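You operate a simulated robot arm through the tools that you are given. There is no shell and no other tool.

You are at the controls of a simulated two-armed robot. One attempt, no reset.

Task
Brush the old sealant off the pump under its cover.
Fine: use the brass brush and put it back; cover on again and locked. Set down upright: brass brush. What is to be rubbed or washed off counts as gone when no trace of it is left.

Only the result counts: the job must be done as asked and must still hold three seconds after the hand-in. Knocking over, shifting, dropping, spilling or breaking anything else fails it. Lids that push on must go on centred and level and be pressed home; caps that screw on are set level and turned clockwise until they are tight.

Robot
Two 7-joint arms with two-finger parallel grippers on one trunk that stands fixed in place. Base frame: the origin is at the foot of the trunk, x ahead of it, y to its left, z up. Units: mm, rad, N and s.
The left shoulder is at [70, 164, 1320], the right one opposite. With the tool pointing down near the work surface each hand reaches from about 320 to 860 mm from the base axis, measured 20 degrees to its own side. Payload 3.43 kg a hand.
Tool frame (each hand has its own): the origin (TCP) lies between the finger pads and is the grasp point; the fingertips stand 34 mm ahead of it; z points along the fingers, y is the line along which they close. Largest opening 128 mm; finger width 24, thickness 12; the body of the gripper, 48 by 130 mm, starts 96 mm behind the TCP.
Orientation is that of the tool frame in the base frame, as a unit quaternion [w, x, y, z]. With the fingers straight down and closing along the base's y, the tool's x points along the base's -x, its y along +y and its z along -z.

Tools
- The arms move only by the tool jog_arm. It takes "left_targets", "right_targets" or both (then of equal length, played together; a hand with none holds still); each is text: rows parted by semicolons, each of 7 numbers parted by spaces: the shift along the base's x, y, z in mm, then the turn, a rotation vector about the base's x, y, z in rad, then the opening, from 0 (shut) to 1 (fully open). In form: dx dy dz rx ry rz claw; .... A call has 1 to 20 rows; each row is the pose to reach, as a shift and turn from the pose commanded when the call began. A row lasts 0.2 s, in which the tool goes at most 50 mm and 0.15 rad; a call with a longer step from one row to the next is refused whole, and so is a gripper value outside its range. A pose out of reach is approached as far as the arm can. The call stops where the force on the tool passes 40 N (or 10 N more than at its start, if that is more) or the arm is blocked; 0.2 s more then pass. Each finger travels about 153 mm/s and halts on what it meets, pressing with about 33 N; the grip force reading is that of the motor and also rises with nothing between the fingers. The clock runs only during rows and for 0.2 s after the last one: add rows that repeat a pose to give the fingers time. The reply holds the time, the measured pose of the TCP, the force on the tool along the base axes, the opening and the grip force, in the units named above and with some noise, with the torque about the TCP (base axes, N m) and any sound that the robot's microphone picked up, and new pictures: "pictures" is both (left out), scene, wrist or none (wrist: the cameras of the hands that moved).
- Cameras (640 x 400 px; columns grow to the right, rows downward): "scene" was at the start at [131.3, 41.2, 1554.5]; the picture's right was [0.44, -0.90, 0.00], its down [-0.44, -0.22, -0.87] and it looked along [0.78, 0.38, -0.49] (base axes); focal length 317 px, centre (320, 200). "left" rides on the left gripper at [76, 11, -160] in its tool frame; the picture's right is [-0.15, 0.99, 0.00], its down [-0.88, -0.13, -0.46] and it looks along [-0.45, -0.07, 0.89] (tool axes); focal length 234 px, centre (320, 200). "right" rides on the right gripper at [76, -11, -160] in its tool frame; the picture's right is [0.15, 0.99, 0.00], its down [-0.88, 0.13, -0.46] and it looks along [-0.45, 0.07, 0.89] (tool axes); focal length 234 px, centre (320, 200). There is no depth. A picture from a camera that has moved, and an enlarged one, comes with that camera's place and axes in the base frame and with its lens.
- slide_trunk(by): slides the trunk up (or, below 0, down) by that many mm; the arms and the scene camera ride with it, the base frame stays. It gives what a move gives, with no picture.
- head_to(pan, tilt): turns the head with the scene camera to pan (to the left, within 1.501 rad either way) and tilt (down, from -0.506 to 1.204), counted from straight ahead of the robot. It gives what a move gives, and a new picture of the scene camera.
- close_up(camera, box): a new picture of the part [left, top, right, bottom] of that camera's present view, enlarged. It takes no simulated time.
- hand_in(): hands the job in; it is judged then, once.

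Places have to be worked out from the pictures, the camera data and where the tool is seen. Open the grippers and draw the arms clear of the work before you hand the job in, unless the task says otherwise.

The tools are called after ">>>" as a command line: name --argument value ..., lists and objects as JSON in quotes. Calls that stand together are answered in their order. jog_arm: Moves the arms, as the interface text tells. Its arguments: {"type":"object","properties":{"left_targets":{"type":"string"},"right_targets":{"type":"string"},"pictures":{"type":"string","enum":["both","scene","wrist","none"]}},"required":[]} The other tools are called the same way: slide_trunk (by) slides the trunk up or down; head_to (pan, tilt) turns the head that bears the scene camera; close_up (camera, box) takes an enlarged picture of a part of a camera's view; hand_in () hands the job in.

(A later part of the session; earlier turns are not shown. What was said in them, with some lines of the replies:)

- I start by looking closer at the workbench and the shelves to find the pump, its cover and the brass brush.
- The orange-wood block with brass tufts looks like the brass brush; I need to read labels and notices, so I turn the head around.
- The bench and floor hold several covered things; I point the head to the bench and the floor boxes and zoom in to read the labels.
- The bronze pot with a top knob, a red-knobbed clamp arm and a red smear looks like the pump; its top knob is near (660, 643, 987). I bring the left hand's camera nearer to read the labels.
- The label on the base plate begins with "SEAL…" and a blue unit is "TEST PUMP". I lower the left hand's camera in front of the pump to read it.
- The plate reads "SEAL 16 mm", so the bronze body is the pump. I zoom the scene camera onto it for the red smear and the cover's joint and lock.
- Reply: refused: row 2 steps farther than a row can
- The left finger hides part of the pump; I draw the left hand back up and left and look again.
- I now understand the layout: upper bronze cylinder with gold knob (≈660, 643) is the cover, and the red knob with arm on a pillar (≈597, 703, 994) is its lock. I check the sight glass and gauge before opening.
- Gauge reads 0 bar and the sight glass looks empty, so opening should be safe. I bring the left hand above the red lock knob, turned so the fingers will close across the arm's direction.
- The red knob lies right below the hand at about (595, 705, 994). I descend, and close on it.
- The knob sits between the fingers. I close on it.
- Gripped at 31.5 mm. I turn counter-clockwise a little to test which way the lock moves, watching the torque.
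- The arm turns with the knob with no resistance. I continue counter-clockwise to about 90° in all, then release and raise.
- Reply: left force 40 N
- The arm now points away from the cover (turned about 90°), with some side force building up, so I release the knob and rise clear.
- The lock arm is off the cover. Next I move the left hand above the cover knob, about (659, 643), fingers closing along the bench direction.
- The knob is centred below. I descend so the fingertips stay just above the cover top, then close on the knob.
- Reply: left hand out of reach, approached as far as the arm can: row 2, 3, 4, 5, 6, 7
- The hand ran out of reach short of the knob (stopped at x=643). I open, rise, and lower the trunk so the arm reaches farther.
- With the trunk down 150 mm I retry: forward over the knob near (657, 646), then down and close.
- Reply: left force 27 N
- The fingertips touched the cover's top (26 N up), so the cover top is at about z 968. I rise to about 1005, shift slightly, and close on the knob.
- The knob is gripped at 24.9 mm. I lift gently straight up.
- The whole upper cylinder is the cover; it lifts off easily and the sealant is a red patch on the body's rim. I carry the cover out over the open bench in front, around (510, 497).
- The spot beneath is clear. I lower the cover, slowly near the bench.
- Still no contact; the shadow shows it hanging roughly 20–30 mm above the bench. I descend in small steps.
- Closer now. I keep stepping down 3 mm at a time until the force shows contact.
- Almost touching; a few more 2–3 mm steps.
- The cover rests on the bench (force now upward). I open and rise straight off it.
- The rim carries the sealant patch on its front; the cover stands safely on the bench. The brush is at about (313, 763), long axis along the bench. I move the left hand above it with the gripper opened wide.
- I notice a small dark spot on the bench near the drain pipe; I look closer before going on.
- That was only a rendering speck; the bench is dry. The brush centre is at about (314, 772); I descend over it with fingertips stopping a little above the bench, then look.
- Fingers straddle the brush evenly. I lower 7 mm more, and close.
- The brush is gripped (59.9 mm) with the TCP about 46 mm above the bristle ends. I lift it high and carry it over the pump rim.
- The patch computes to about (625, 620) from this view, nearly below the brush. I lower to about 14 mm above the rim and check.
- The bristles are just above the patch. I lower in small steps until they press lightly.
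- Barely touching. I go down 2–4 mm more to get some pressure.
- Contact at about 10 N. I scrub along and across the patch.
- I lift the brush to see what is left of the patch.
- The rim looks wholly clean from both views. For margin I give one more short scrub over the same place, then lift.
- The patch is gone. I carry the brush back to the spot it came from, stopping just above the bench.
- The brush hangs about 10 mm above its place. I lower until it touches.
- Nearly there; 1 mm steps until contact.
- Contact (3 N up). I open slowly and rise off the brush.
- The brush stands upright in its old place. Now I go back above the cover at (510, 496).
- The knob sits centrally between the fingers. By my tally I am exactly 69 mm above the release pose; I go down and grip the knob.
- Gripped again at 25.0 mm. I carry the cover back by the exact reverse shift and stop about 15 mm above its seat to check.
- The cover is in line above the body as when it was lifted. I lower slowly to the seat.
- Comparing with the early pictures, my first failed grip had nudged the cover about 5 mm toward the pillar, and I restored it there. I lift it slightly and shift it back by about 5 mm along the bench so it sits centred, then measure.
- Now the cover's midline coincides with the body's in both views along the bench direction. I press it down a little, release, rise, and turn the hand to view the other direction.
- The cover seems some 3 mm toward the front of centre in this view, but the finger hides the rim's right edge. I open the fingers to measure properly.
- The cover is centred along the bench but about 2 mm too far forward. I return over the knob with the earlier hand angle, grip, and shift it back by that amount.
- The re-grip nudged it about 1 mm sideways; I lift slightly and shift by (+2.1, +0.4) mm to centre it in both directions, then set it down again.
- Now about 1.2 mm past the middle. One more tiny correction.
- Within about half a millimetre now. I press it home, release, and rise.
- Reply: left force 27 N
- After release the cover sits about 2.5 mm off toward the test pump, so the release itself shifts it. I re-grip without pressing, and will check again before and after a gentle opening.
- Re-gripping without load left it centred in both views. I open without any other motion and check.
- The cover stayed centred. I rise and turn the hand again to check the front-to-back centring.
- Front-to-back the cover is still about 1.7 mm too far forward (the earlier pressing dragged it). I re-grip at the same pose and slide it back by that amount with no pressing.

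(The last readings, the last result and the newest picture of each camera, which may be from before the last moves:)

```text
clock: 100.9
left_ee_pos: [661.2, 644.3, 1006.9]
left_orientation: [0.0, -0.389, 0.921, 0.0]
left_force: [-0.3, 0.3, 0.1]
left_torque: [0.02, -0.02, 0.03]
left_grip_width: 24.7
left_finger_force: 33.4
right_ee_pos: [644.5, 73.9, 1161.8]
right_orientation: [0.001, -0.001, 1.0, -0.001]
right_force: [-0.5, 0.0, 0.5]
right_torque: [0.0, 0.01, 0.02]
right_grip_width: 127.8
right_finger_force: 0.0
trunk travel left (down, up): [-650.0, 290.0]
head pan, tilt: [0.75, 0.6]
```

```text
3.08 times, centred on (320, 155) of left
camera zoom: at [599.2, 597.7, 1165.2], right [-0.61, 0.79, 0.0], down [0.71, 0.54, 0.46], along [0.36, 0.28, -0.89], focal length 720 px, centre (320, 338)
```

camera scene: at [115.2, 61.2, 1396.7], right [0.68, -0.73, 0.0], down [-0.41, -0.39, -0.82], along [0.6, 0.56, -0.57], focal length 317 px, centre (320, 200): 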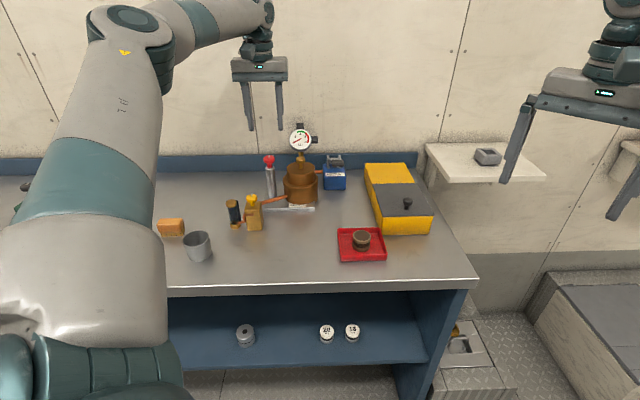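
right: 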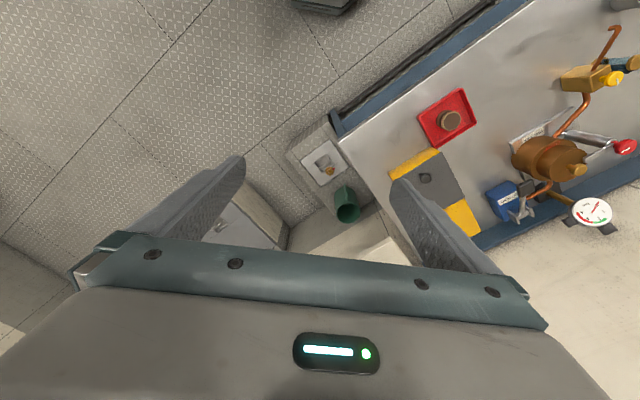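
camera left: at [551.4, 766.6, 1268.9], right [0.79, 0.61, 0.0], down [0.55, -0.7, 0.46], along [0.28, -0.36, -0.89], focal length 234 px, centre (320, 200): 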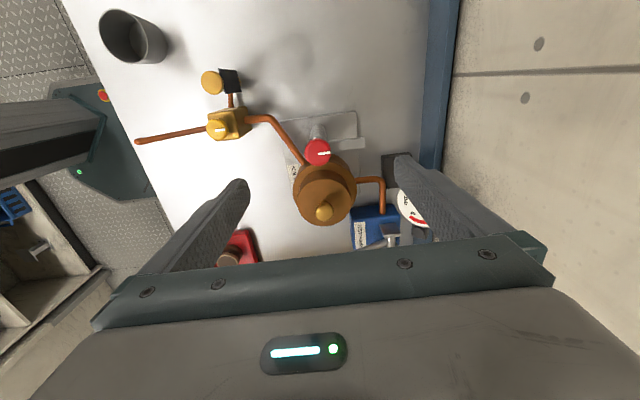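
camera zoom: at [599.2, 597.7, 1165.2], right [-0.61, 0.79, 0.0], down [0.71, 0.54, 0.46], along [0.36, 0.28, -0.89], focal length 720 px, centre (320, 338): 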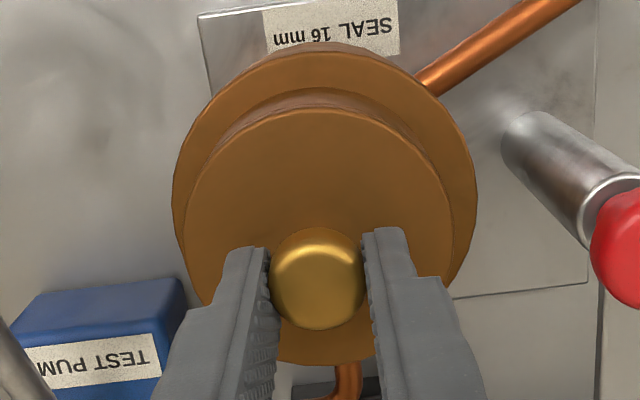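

The re-grip left it about 2 mm toward the test pump; I slide it by (−0.2, +2.7) mm to correct both directions and look.

>>> jog_arm --left_targets "-0.1 1.4 1 0 0 0 0.15;-0.2 2.7 1 0 0 0 0.15;-0.2 2.7 0 0 0 0 0.15;-0.2 2.7 0 0 0 0 0.15" --pictures "none"

>>> close_up --camera "scene" --box '[270, 150, 330, 210]'

>>> close_up --camera "left" --box '[250, 90, 390, 220]'

```text
clock: 101.9
left_ee_pos: [659.4, 646.7, 1006.7]
left_orientation: [0.0, -0.389, 0.921, -0.001]
left_force: [-0.7, -0.5, -0.2]
left_torque: [0.03, -0.01, -0.03]
left_grip_width: 24.8
left_finger_force: 33.2
right_ee_pos: [643.8, 71.8, 1162.7]
right_orientation: [0.0, 0.0, 1.0, 0.0]
right_force: [-0.4, -0.3, 0.2]
right_torque: [0.06, 0.02, 0.03]
right_grip_width: 128.0
right_finger_force: 0.1
trunk travel left (down, up): [-650.0, 290.0]
head pan, tilt: [0.75, 0.6]
```

```text
6.67 times, centred on (300, 180) of scene
camera zoom: at [114.9, 61.7, 1396.7], right [0.68, -0.73, 0.0], down [-0.41, -0.39, -0.82], along [0.6, 0.56, -0.57], focal length 2111 px, centre (453, 333)
```

zoom: 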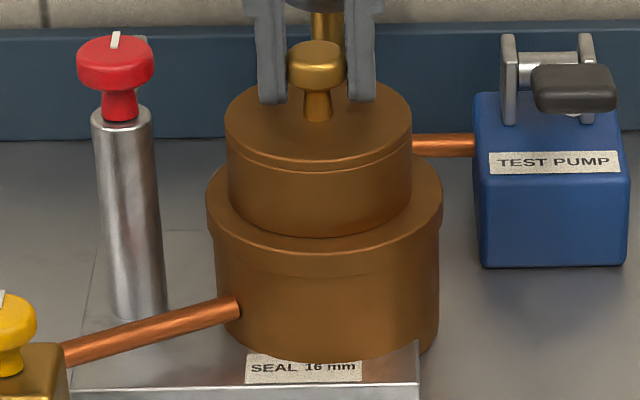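

```text
3.08 times, centred on (320, 155) of left
camera zoom: at [597.8, 600.8, 1165.7], right [-0.61, 0.79, 0.0], down [0.71, 0.54, 0.46], along [0.36, 0.28, -0.89], focal length 720 px, centre (320, 338)
```

zoom: 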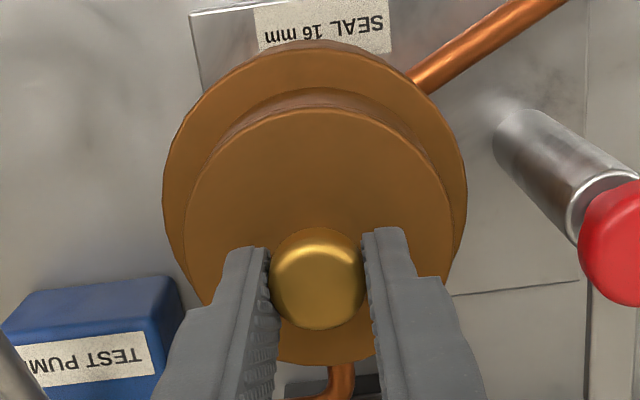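

Slightly over now (≈ +1 mm). A tiny move back.

>>> jog_arm --left_targets "0.5 -0.5 0 0 0 0 0.15;0.6 -0.6 0 0 0 0 0.15;0.6 -0.6 0 0 0 0 0.15" --pictures "none"

>>> close_up --camera "scene" --box '[270, 150, 330, 210]'

>>> close_up --camera "left" --box '[250, 90, 390, 220]'

```text
clock: 102.7
left_ee_pos: [660.4, 645.7, 1005.5]
left_orientation: [0.0, -0.39, 0.921, -0.001]
left_force: [0.6, 0.3, -1.0]
left_torque: [0.02, -0.06, -0.04]
left_grip_width: 24.8
left_finger_force: 32.7
right_ee_pos: [644.1, 73.1, 1162.2]
right_orientation: [-0.001, 0.0, 1.0, 0.0]
right_force: [0.3, 0.2, 0.1]
right_torque: [-0.02, 0.02, -0.02]
right_grip_width: 128.2
right_finger_force: 0.0
trunk travel left (down, up): [-650.0, 290.0]
head pan, tilt: [0.75, 0.6]
```

```text
6.67 times, centred on (300, 180) of scene
camera zoom: at [114.9, 61.7, 1396.7], right [0.68, -0.73, 0.0], down [-0.41, -0.39, -0.82], along [0.6, 0.56, -0.57], focal length 2111 px, centre (453, 333)
```

zoom: 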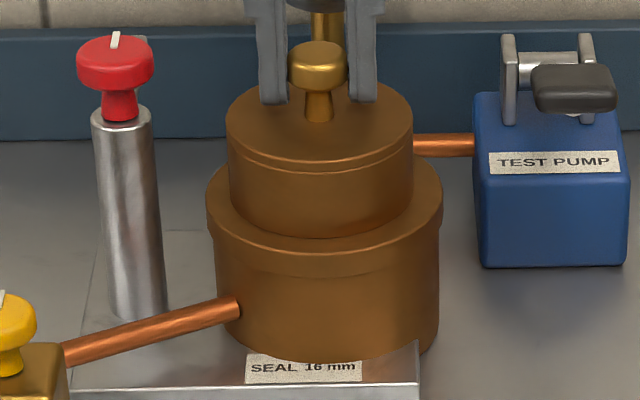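

```text
3.08 times, centred on (320, 155) of left
camera zoom: at [598.2, 600.5, 1165.4], right [-0.61, 0.79, 0.0], down [0.71, 0.54, 0.46], along [0.36, 0.28, -0.89], focal length 720 px, centre (320, 338)
```

zoom: 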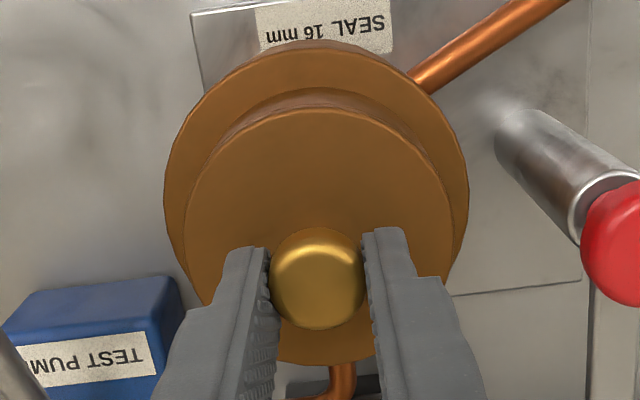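

Centred to well under a millimetre. I release without moving, then rise and go above the red lock knob.

>>> jog_arm --left_targets "0 0 0 0 0 0 0.25;0 0 0 0 0 0 0.35;0 0 0 0 0 0 0.4;0 0 25 0 0 0 0.4;0 0 65 0 0 0 0.5;0 0 105 0 0 0 0.5;-22 20 105 0 0 0 0.5;-44 40 105 0 0 0 0.5;-64 59 105 0 0 0 0.5;-64 59 105 0 0 0 0.5" --pictures "both"

>>> close_up --camera "scene" --box '[270, 150, 330, 210]'

>>> close_up --camera "left" --box '[200, 90, 380, 230]'

```text
clock: 104.9
left_ee_pos: [596.2, 705.6, 1111.9]
left_orientation: [0.0, -0.389, 0.921, 0.001]
left_force: [-0.9, -0.2, 0.2]
left_torque: [0.02, 0.02, 0.05]
left_grip_width: 64.1
left_finger_force: 0.2
right_ee_pos: [645.8, 73.3, 1161.9]
right_orientation: [-0.001, 0.0, 1.0, 0.0]
right_force: [0.6, 0.4, 0.4]
right_torque: [0.0, 0.02, -0.02]
right_grip_width: 128.1
right_finger_force: 0.0
trunk travel left (down, up): [-650.0, 290.0]
head pan, tilt: [0.75, 0.6]
camera scene: at [115.3, 61.1, 1396.6], right [0.68, -0.73, 0.0], down [-0.41, -0.39, -0.82], along [0.6, 0.56, -0.57], focal length 317 px, centre (320, 200)
camera left: at [534.9, 659.6, 1270.6], right [-0.61, 0.79, 0.0], down [0.71, 0.54, 0.46], along [0.36, 0.28, -0.89], focal length 234 px, centre (320, 200)
```

scene: 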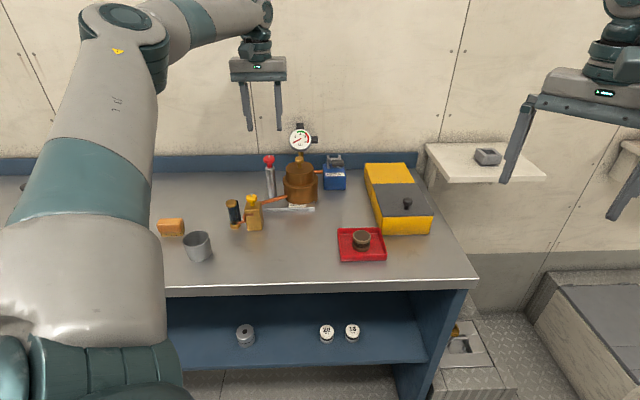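
left: 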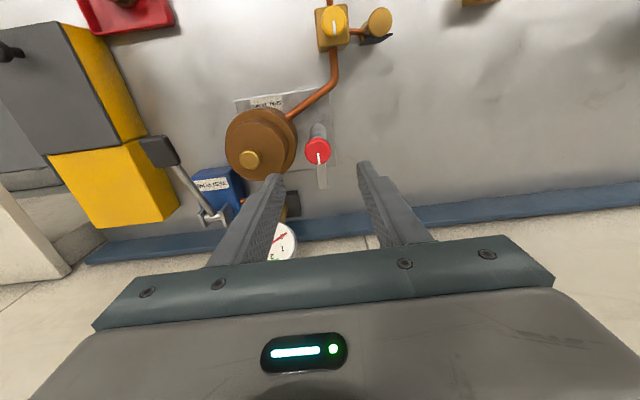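

```text
6.67 times, centred on (300, 180) of scene
camera zoom: at [115.3, 61.1, 1396.6], right [0.68, -0.73, 0.0], down [-0.41, -0.39, -0.82], along [0.6, 0.56, -0.57], focal length 2111 px, centre (453, 333)
```

zoom: 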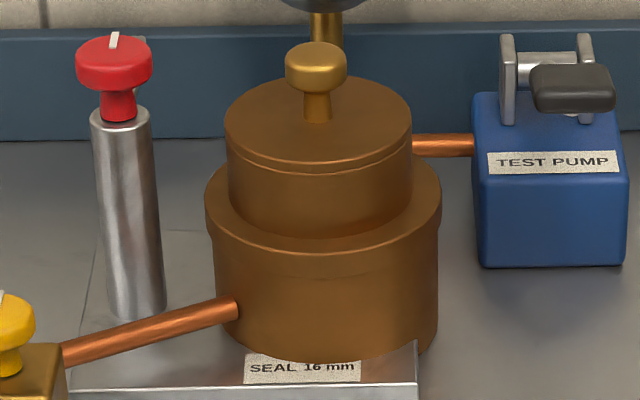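

```text
2.86 times, centred on (290, 160) of left
camera zoom: at [534.9, 659.6, 1270.6], right [-0.61, 0.79, 0.0], down [0.71, 0.54, 0.46], along [0.36, 0.28, -0.89], focal length 669 px, centre (406, 314)
```

zoom: 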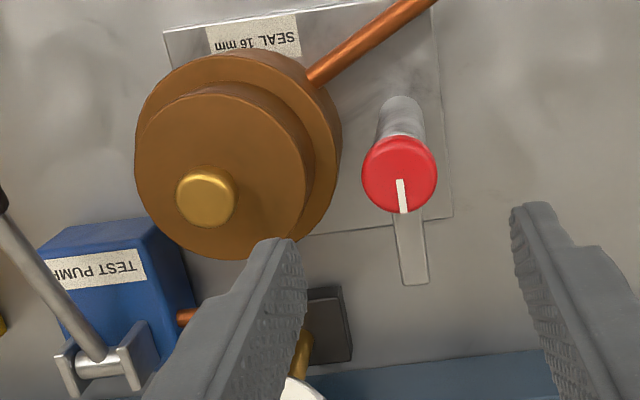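

The cover stayed put. The red knob is right beneath the hand; I descend with the fingers astride it and close.

>>> jog_arm --left_targets "-1 -1 -40 0 0 0 0.5;-1 -1 -80 0 0 0 0.5;-1 -1 -105 0 0 0 0.5;-1 -1 -113 0 0 0 0.5;-1 -1 -113 0 0 0 0.35;-1 -1 -113 0 0 0 0.2;-1 -1 -113 0 0 0 0.2;-1 -1 -113 0 0 0 0.2" --pictures "wrist"

>>> close_up --camera "scene" --box '[250, 130, 340, 210]'

```text
clock: 106.7
left_ee_pos: [598.1, 704.5, 998.9]
left_orientation: [0.0, -0.388, 0.921, -0.001]
left_force: [9.2, -15.5, -7.1]
left_torque: [-0.09, -0.4, -0.03]
left_grip_width: 31.4
left_finger_force: 44.6
right_ee_pos: [645.3, 72.3, 1162.7]
right_orientation: [-0.001, 0.0, 1.0, 0.001]
right_force: [0.3, -0.9, -0.5]
right_torque: [-0.02, -0.04, 0.01]
right_grip_width: 128.0
right_finger_force: 0.0
trunk travel left (down, up): [-650.0, 290.0]
head pan, tilt: [0.75, 0.6]
camera left: at [536.0, 657.7, 1158.3], right [-0.61, 0.8, 0.0], down [0.71, 0.54, 0.46], along [0.36, 0.28, -0.89], focal length 234 px, centre (320, 200)
```

left: 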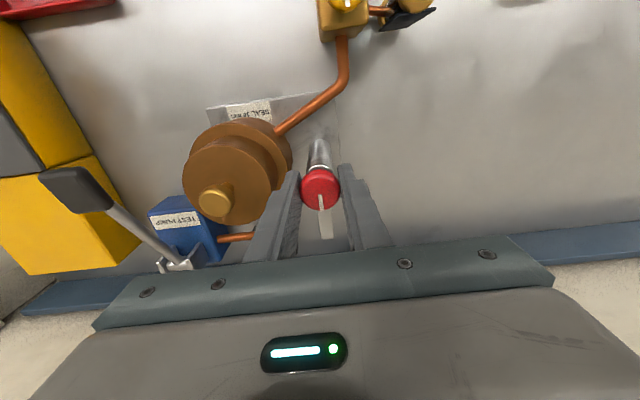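

```text
5.00 times, centred on (295, 170) of scene
camera zoom: at [117.0, 59.6, 1396.5], right [0.68, -0.73, 0.0], down [-0.42, -0.38, -0.82], along [0.6, 0.56, -0.57], focal length 1583 px, centre (445, 350)
```

zoom: 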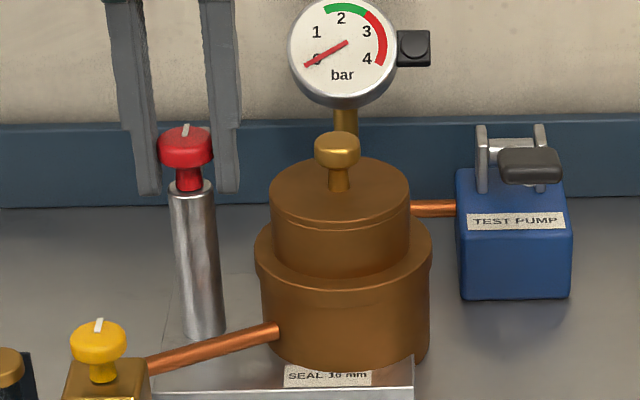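

Gripped at 31.4 mm. I turn clockwise by the same 1.56 rad to swing the arm back over the cover, easing the side force slightly.

>>> jog_arm --left_targets "1 -1.5 0 0 0 -0.13 0.2;1 -1.5 0 0 0 -0.26 0.2;1 -1.5 0 0 0 -0.39 0.2;1 -1.5 0 0 0 -0.52 0.2;1 -1.5 0 0 0 -0.65 0.2;1 -1.5 0 0 0 -0.78 0.2;1 -1.5 0 0 0 -0.91 0.2;1 -1.5 0 0 0 -1.04 0.2;1 -1.5 0 0 0 -1.17 0.2;1 -1.5 0 0 0 -1.3 0.2;1 -1.5 0 0 0 -1.43 0.2;1 -1.5 0 0 0 -1.56 0.2;1 -1.5 0 0 0 -1.56 0.2" --pictures "wrist"

>>> close_up --camera "scene" --box '[250, 130, 340, 210]'

>>> close_up --camera "left" --box '[250, 150, 390, 260]'

```text
clock: 109.5
left_ee_pos: [598.2, 704.1, 999.7]
left_orientation: [0.0, 0.372, 0.928, 0.001]
left_force: [20.7, 6.2, 14.3]
left_torque: [-0.12, -0.38, 0.0]
left_grip_width: 31.3
left_finger_force: 45.1
right_ee_pos: [645.6, 72.2, 1161.5]
right_orientation: [-0.001, 0.0, 1.0, 0.0]
right_force: [0.5, 0.1, -0.3]
right_torque: [0.02, 0.01, -0.01]
right_grip_width: 127.7
right_finger_force: 0.0
trunk travel left (down, up): [-650.0, 290.0]
head pan, tilt: [0.75, 0.6]
camera left: at [549.7, 764.1, 1158.2], right [0.79, 0.61, 0.0], down [0.55, -0.7, 0.46], along [0.28, -0.36, -0.89], focal length 234 px, centre (320, 200)
```

left: 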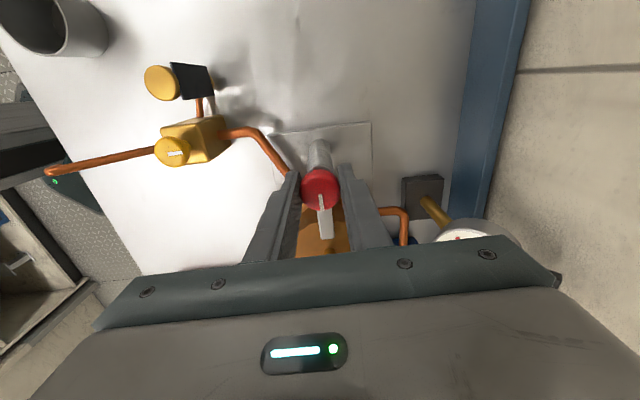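

```text
5.00 times, centred on (295, 170) of scene
camera zoom: at [116.6, 60.5, 1396.7], right [0.68, -0.73, 0.0], down [-0.41, -0.38, -0.82], along [0.6, 0.56, -0.57], focal length 1583 px, centre (445, 350)
```

zoom: 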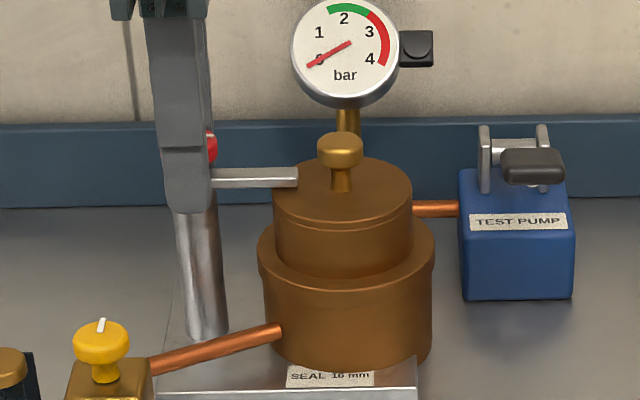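

```text
3.64 times, centred on (320, 205) of left
camera zoom: at [549.7, 764.1, 1158.2], right [0.79, 0.61, 0.0], down [0.55, -0.7, 0.46], along [0.28, -0.36, -0.89], focal length 852 px, centre (320, 182)
```

zoom: 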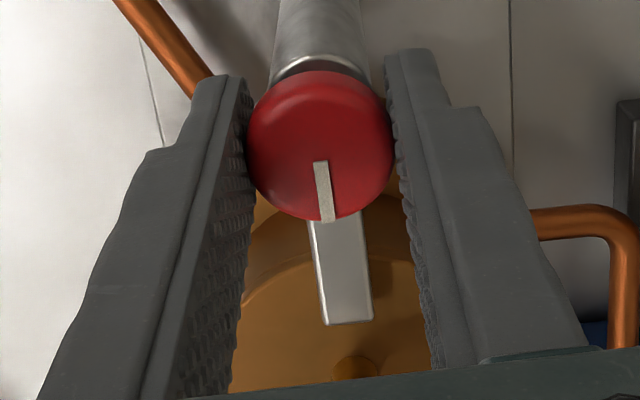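

The arm is over the cover again, matching its starting orientation. I release the knob and rise to inspect.

>>> jog_arm --left_targets "0 0 0 0 0 0 0.35;0 0 0 0 0 0 0.5;0 0 0 0 0 0 0.5;0 0 30 0 0 0 0.6;0 0 70 0 0 0 0.8;0 0 115 0 0 0 1;0 0 115 0 0 0 1" --pictures "both"

>>> close_up --camera "scene" --box '[265, 145, 330, 210]'

>>> close_up --camera "left" --box '[285, 130, 365, 230]'

```text
clock: 111.1
left_ee_pos: [596.1, 704.0, 1113.6]
left_orientation: [0.0, 0.371, 0.929, -0.001]
left_force: [-0.2, 0.4, -0.5]
left_torque: [0.01, -0.02, 0.0]
left_grip_width: 127.8
left_finger_force: 0.1
right_ee_pos: [644.9, 72.9, 1162.2]
right_orientation: [0.0, -0.001, 1.0, 0.0]
right_force: [0.2, 1.1, 0.2]
right_torque: [0.0, 0.07, 0.02]
right_grip_width: 128.0
right_finger_force: 0.1
trunk travel left (down, up): [-650.0, 290.0]
head pan, tilt: [0.75, 0.6]
camera scene: at [115.1, 61.9, 1396.6], right [0.68, -0.73, 0.0], down [-0.41, -0.39, -0.82], along [0.6, 0.56, -0.57], focal length 317 px, centre (320, 200)
camera left: at [547.9, 764.4, 1273.1], right [0.79, 0.62, 0.0], down [0.55, -0.7, 0.46], along [0.28, -0.36, -0.89], focal length 234 px, centre (320, 200)
```

scene: 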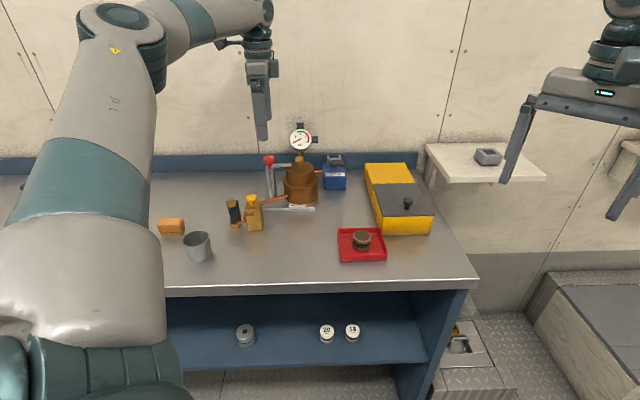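
left: 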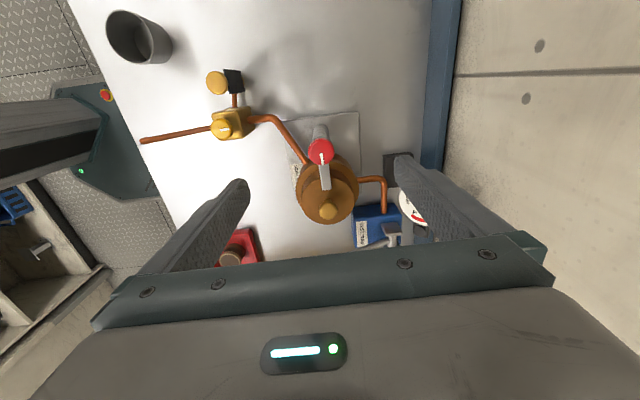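

```text
6.15 times, centred on (298, 178) of scene
camera zoom: at [115.1, 61.9, 1396.6], right [0.68, -0.73, 0.0], down [-0.41, -0.39, -0.82], along [0.6, 0.56, -0.57], focal length 1948 px, centre (458, 338)
```

zoom: 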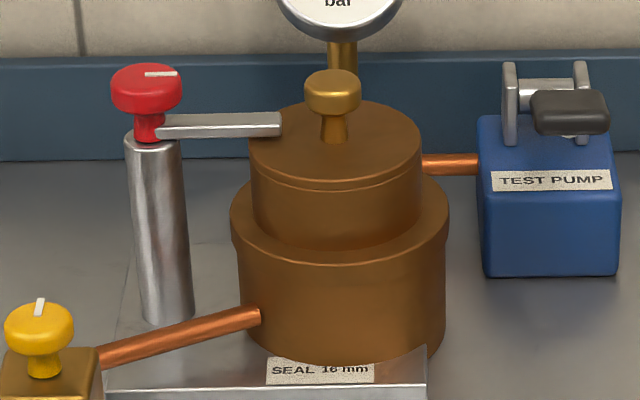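

```text
4.00 times, centred on (325, 180) of left
camera zoom: at [547.9, 764.4, 1273.1], right [0.79, 0.62, 0.0], down [0.55, -0.7, 0.46], along [0.28, -0.36, -0.89], focal length 937 px, centre (300, 280)
```

zoom: 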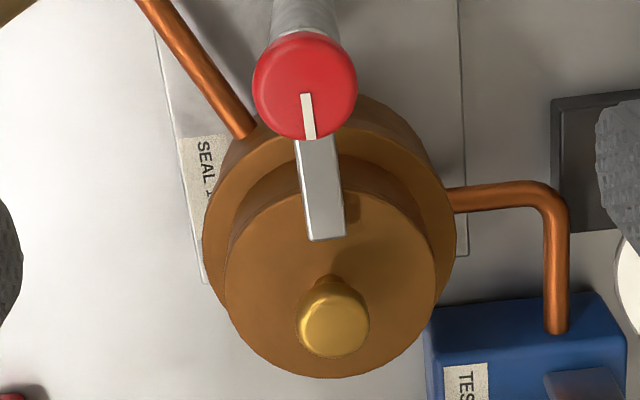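

Cover is centred within about 1 mm, level, with the lock arm over it, and the sealant is gone; the brush is upright in its place. I draw the left hand clear and do a last check.

>>> jog_arm --left_targets "0 0 40 0 0 0 1;0 0 80 0 0 0 1;-25 -15 100 0 0 0 1;-55 -35 100 0 0 0 1;-90 -60 100 0 0 0 1;-125 -90 100 0 0 0 1;-160 -120 100 0 0 0 1;-160 -120 100 0 0 0 1" --pictures "both"

>>> close_up --camera "scene" --box '[140, 130, 400, 280]'

>>> close_up --camera "scene" --box '[130, 190, 230, 270]'

>>> close_up --camera "scene" --box '[265, 145, 330, 210]'

```text
clock: 112.9
left_ee_pos: [432.2, 582.6, 1213.9]
left_orientation: [-0.001, 0.371, 0.929, -0.001]
left_force: [0.1, 0.3, 0.8]
left_torque: [0.02, 0.03, 0.0]
left_grip_width: 128.0
left_finger_force: 0.1
right_ee_pos: [644.9, 73.7, 1162.2]
right_orientation: [-0.001, 0.0, 1.0, 0.0]
right_force: [0.1, -0.6, -0.2]
right_torque: [0.03, 0.02, -0.03]
right_grip_width: 128.1
right_finger_force: 0.0
trunk travel left (down, up): [-650.0, 290.0]
head pan, tilt: [0.75, 0.6]
camera scene: at [115.8, 61.5, 1396.6], right [0.68, -0.73, 0.0], down [-0.41, -0.39, -0.82], along [0.6, 0.56, -0.57], focal length 317 px, centre (320, 200)
camera left: at [384.8, 643.8, 1372.5], right [0.79, 0.62, 0.0], down [0.55, -0.7, 0.46], along [0.28, -0.36, -0.89], focal length 234 px, centre (320, 200)
```

scene: 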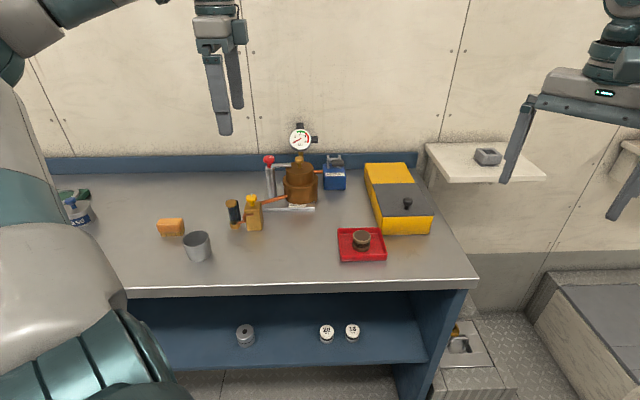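
left: 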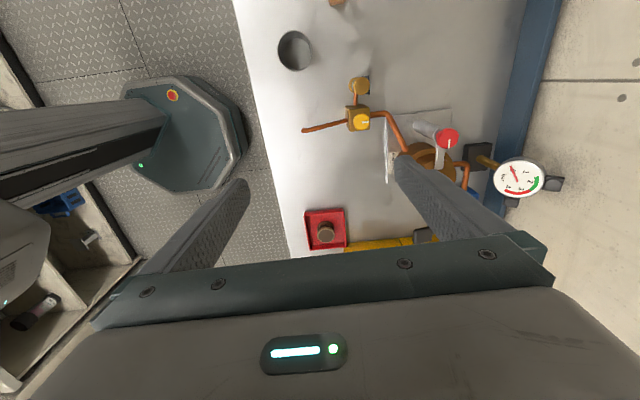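

```text
2.46 times, centred on (270, 205) of scene
camera zoom: at [115.8, 61.5, 1396.6], right [0.68, -0.73, 0.0], down [-0.41, -0.39, -0.82], along [0.6, 0.56, -0.57], focal length 779 px, centre (443, 188)
```

zoom: 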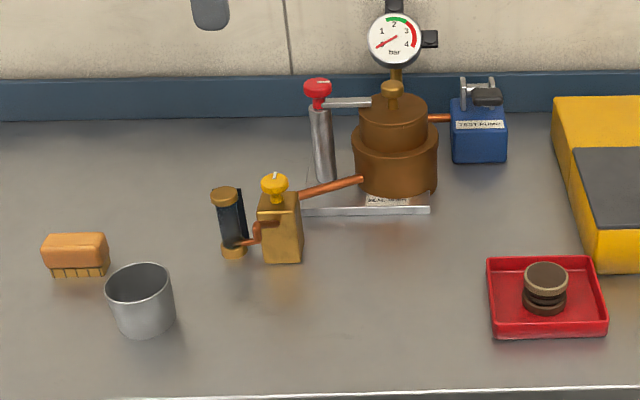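

```text
5.00 times, centred on (180, 230) of scene
camera zoom: at [115.8, 61.5, 1396.6], right [0.68, -0.73, 0.0], down [-0.41, -0.39, -0.82], along [0.6, 0.56, -0.57], focal length 1583 px, centre (1020, 50)
```

zoom: 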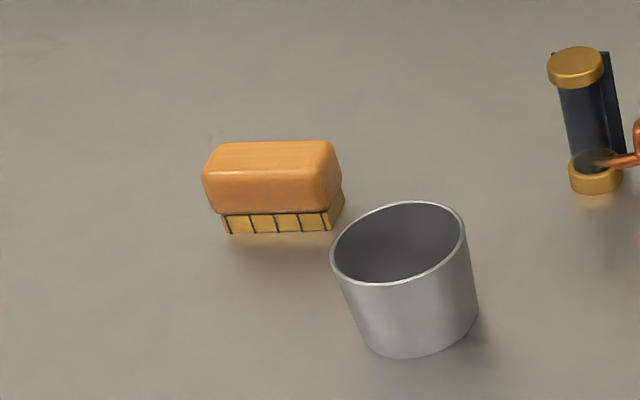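

```text
6.15 times, centred on (298, 178) of scene
camera zoom: at [115.8, 61.5, 1396.6], right [0.68, -0.73, 0.0], down [-0.41, -0.39, -0.82], along [0.6, 0.56, -0.57], focal length 1948 px, centre (458, 338)
```

zoom: 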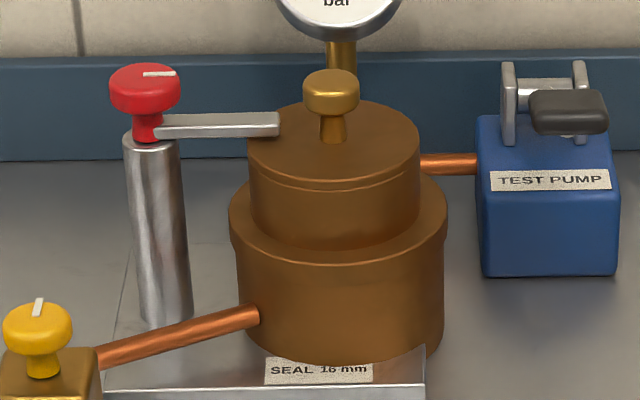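

All is in order: rim clean, cover centred and locked, brass brush upright in its place, both grippers open and clear. I hand the job in.

>>> hand_in

```text
The job is handed in.
```

I brushed the old sealant off the pump and handed the job in. The last pictures show no trace of it on the rim.

- **Brush:** the brass brush is back where it stood, upright on its bristles.
- **Cover:** it is back on and level, and the lock arm is turned over it again as it was at the start. My first grip on its knob fell short and knocked it about 5 mm off centre. I moved it back, and it now sits about 1 mm or less off centre in both directions.
- **Pressing home:** I pressed the cover down with about 25 N. I then re-centred it once more and did not press again, because pressing kept dragging it off centre.
- **Everything else:** nothing else on the bench was knocked, moved or spilled. Both grippers are open and clear of the work.
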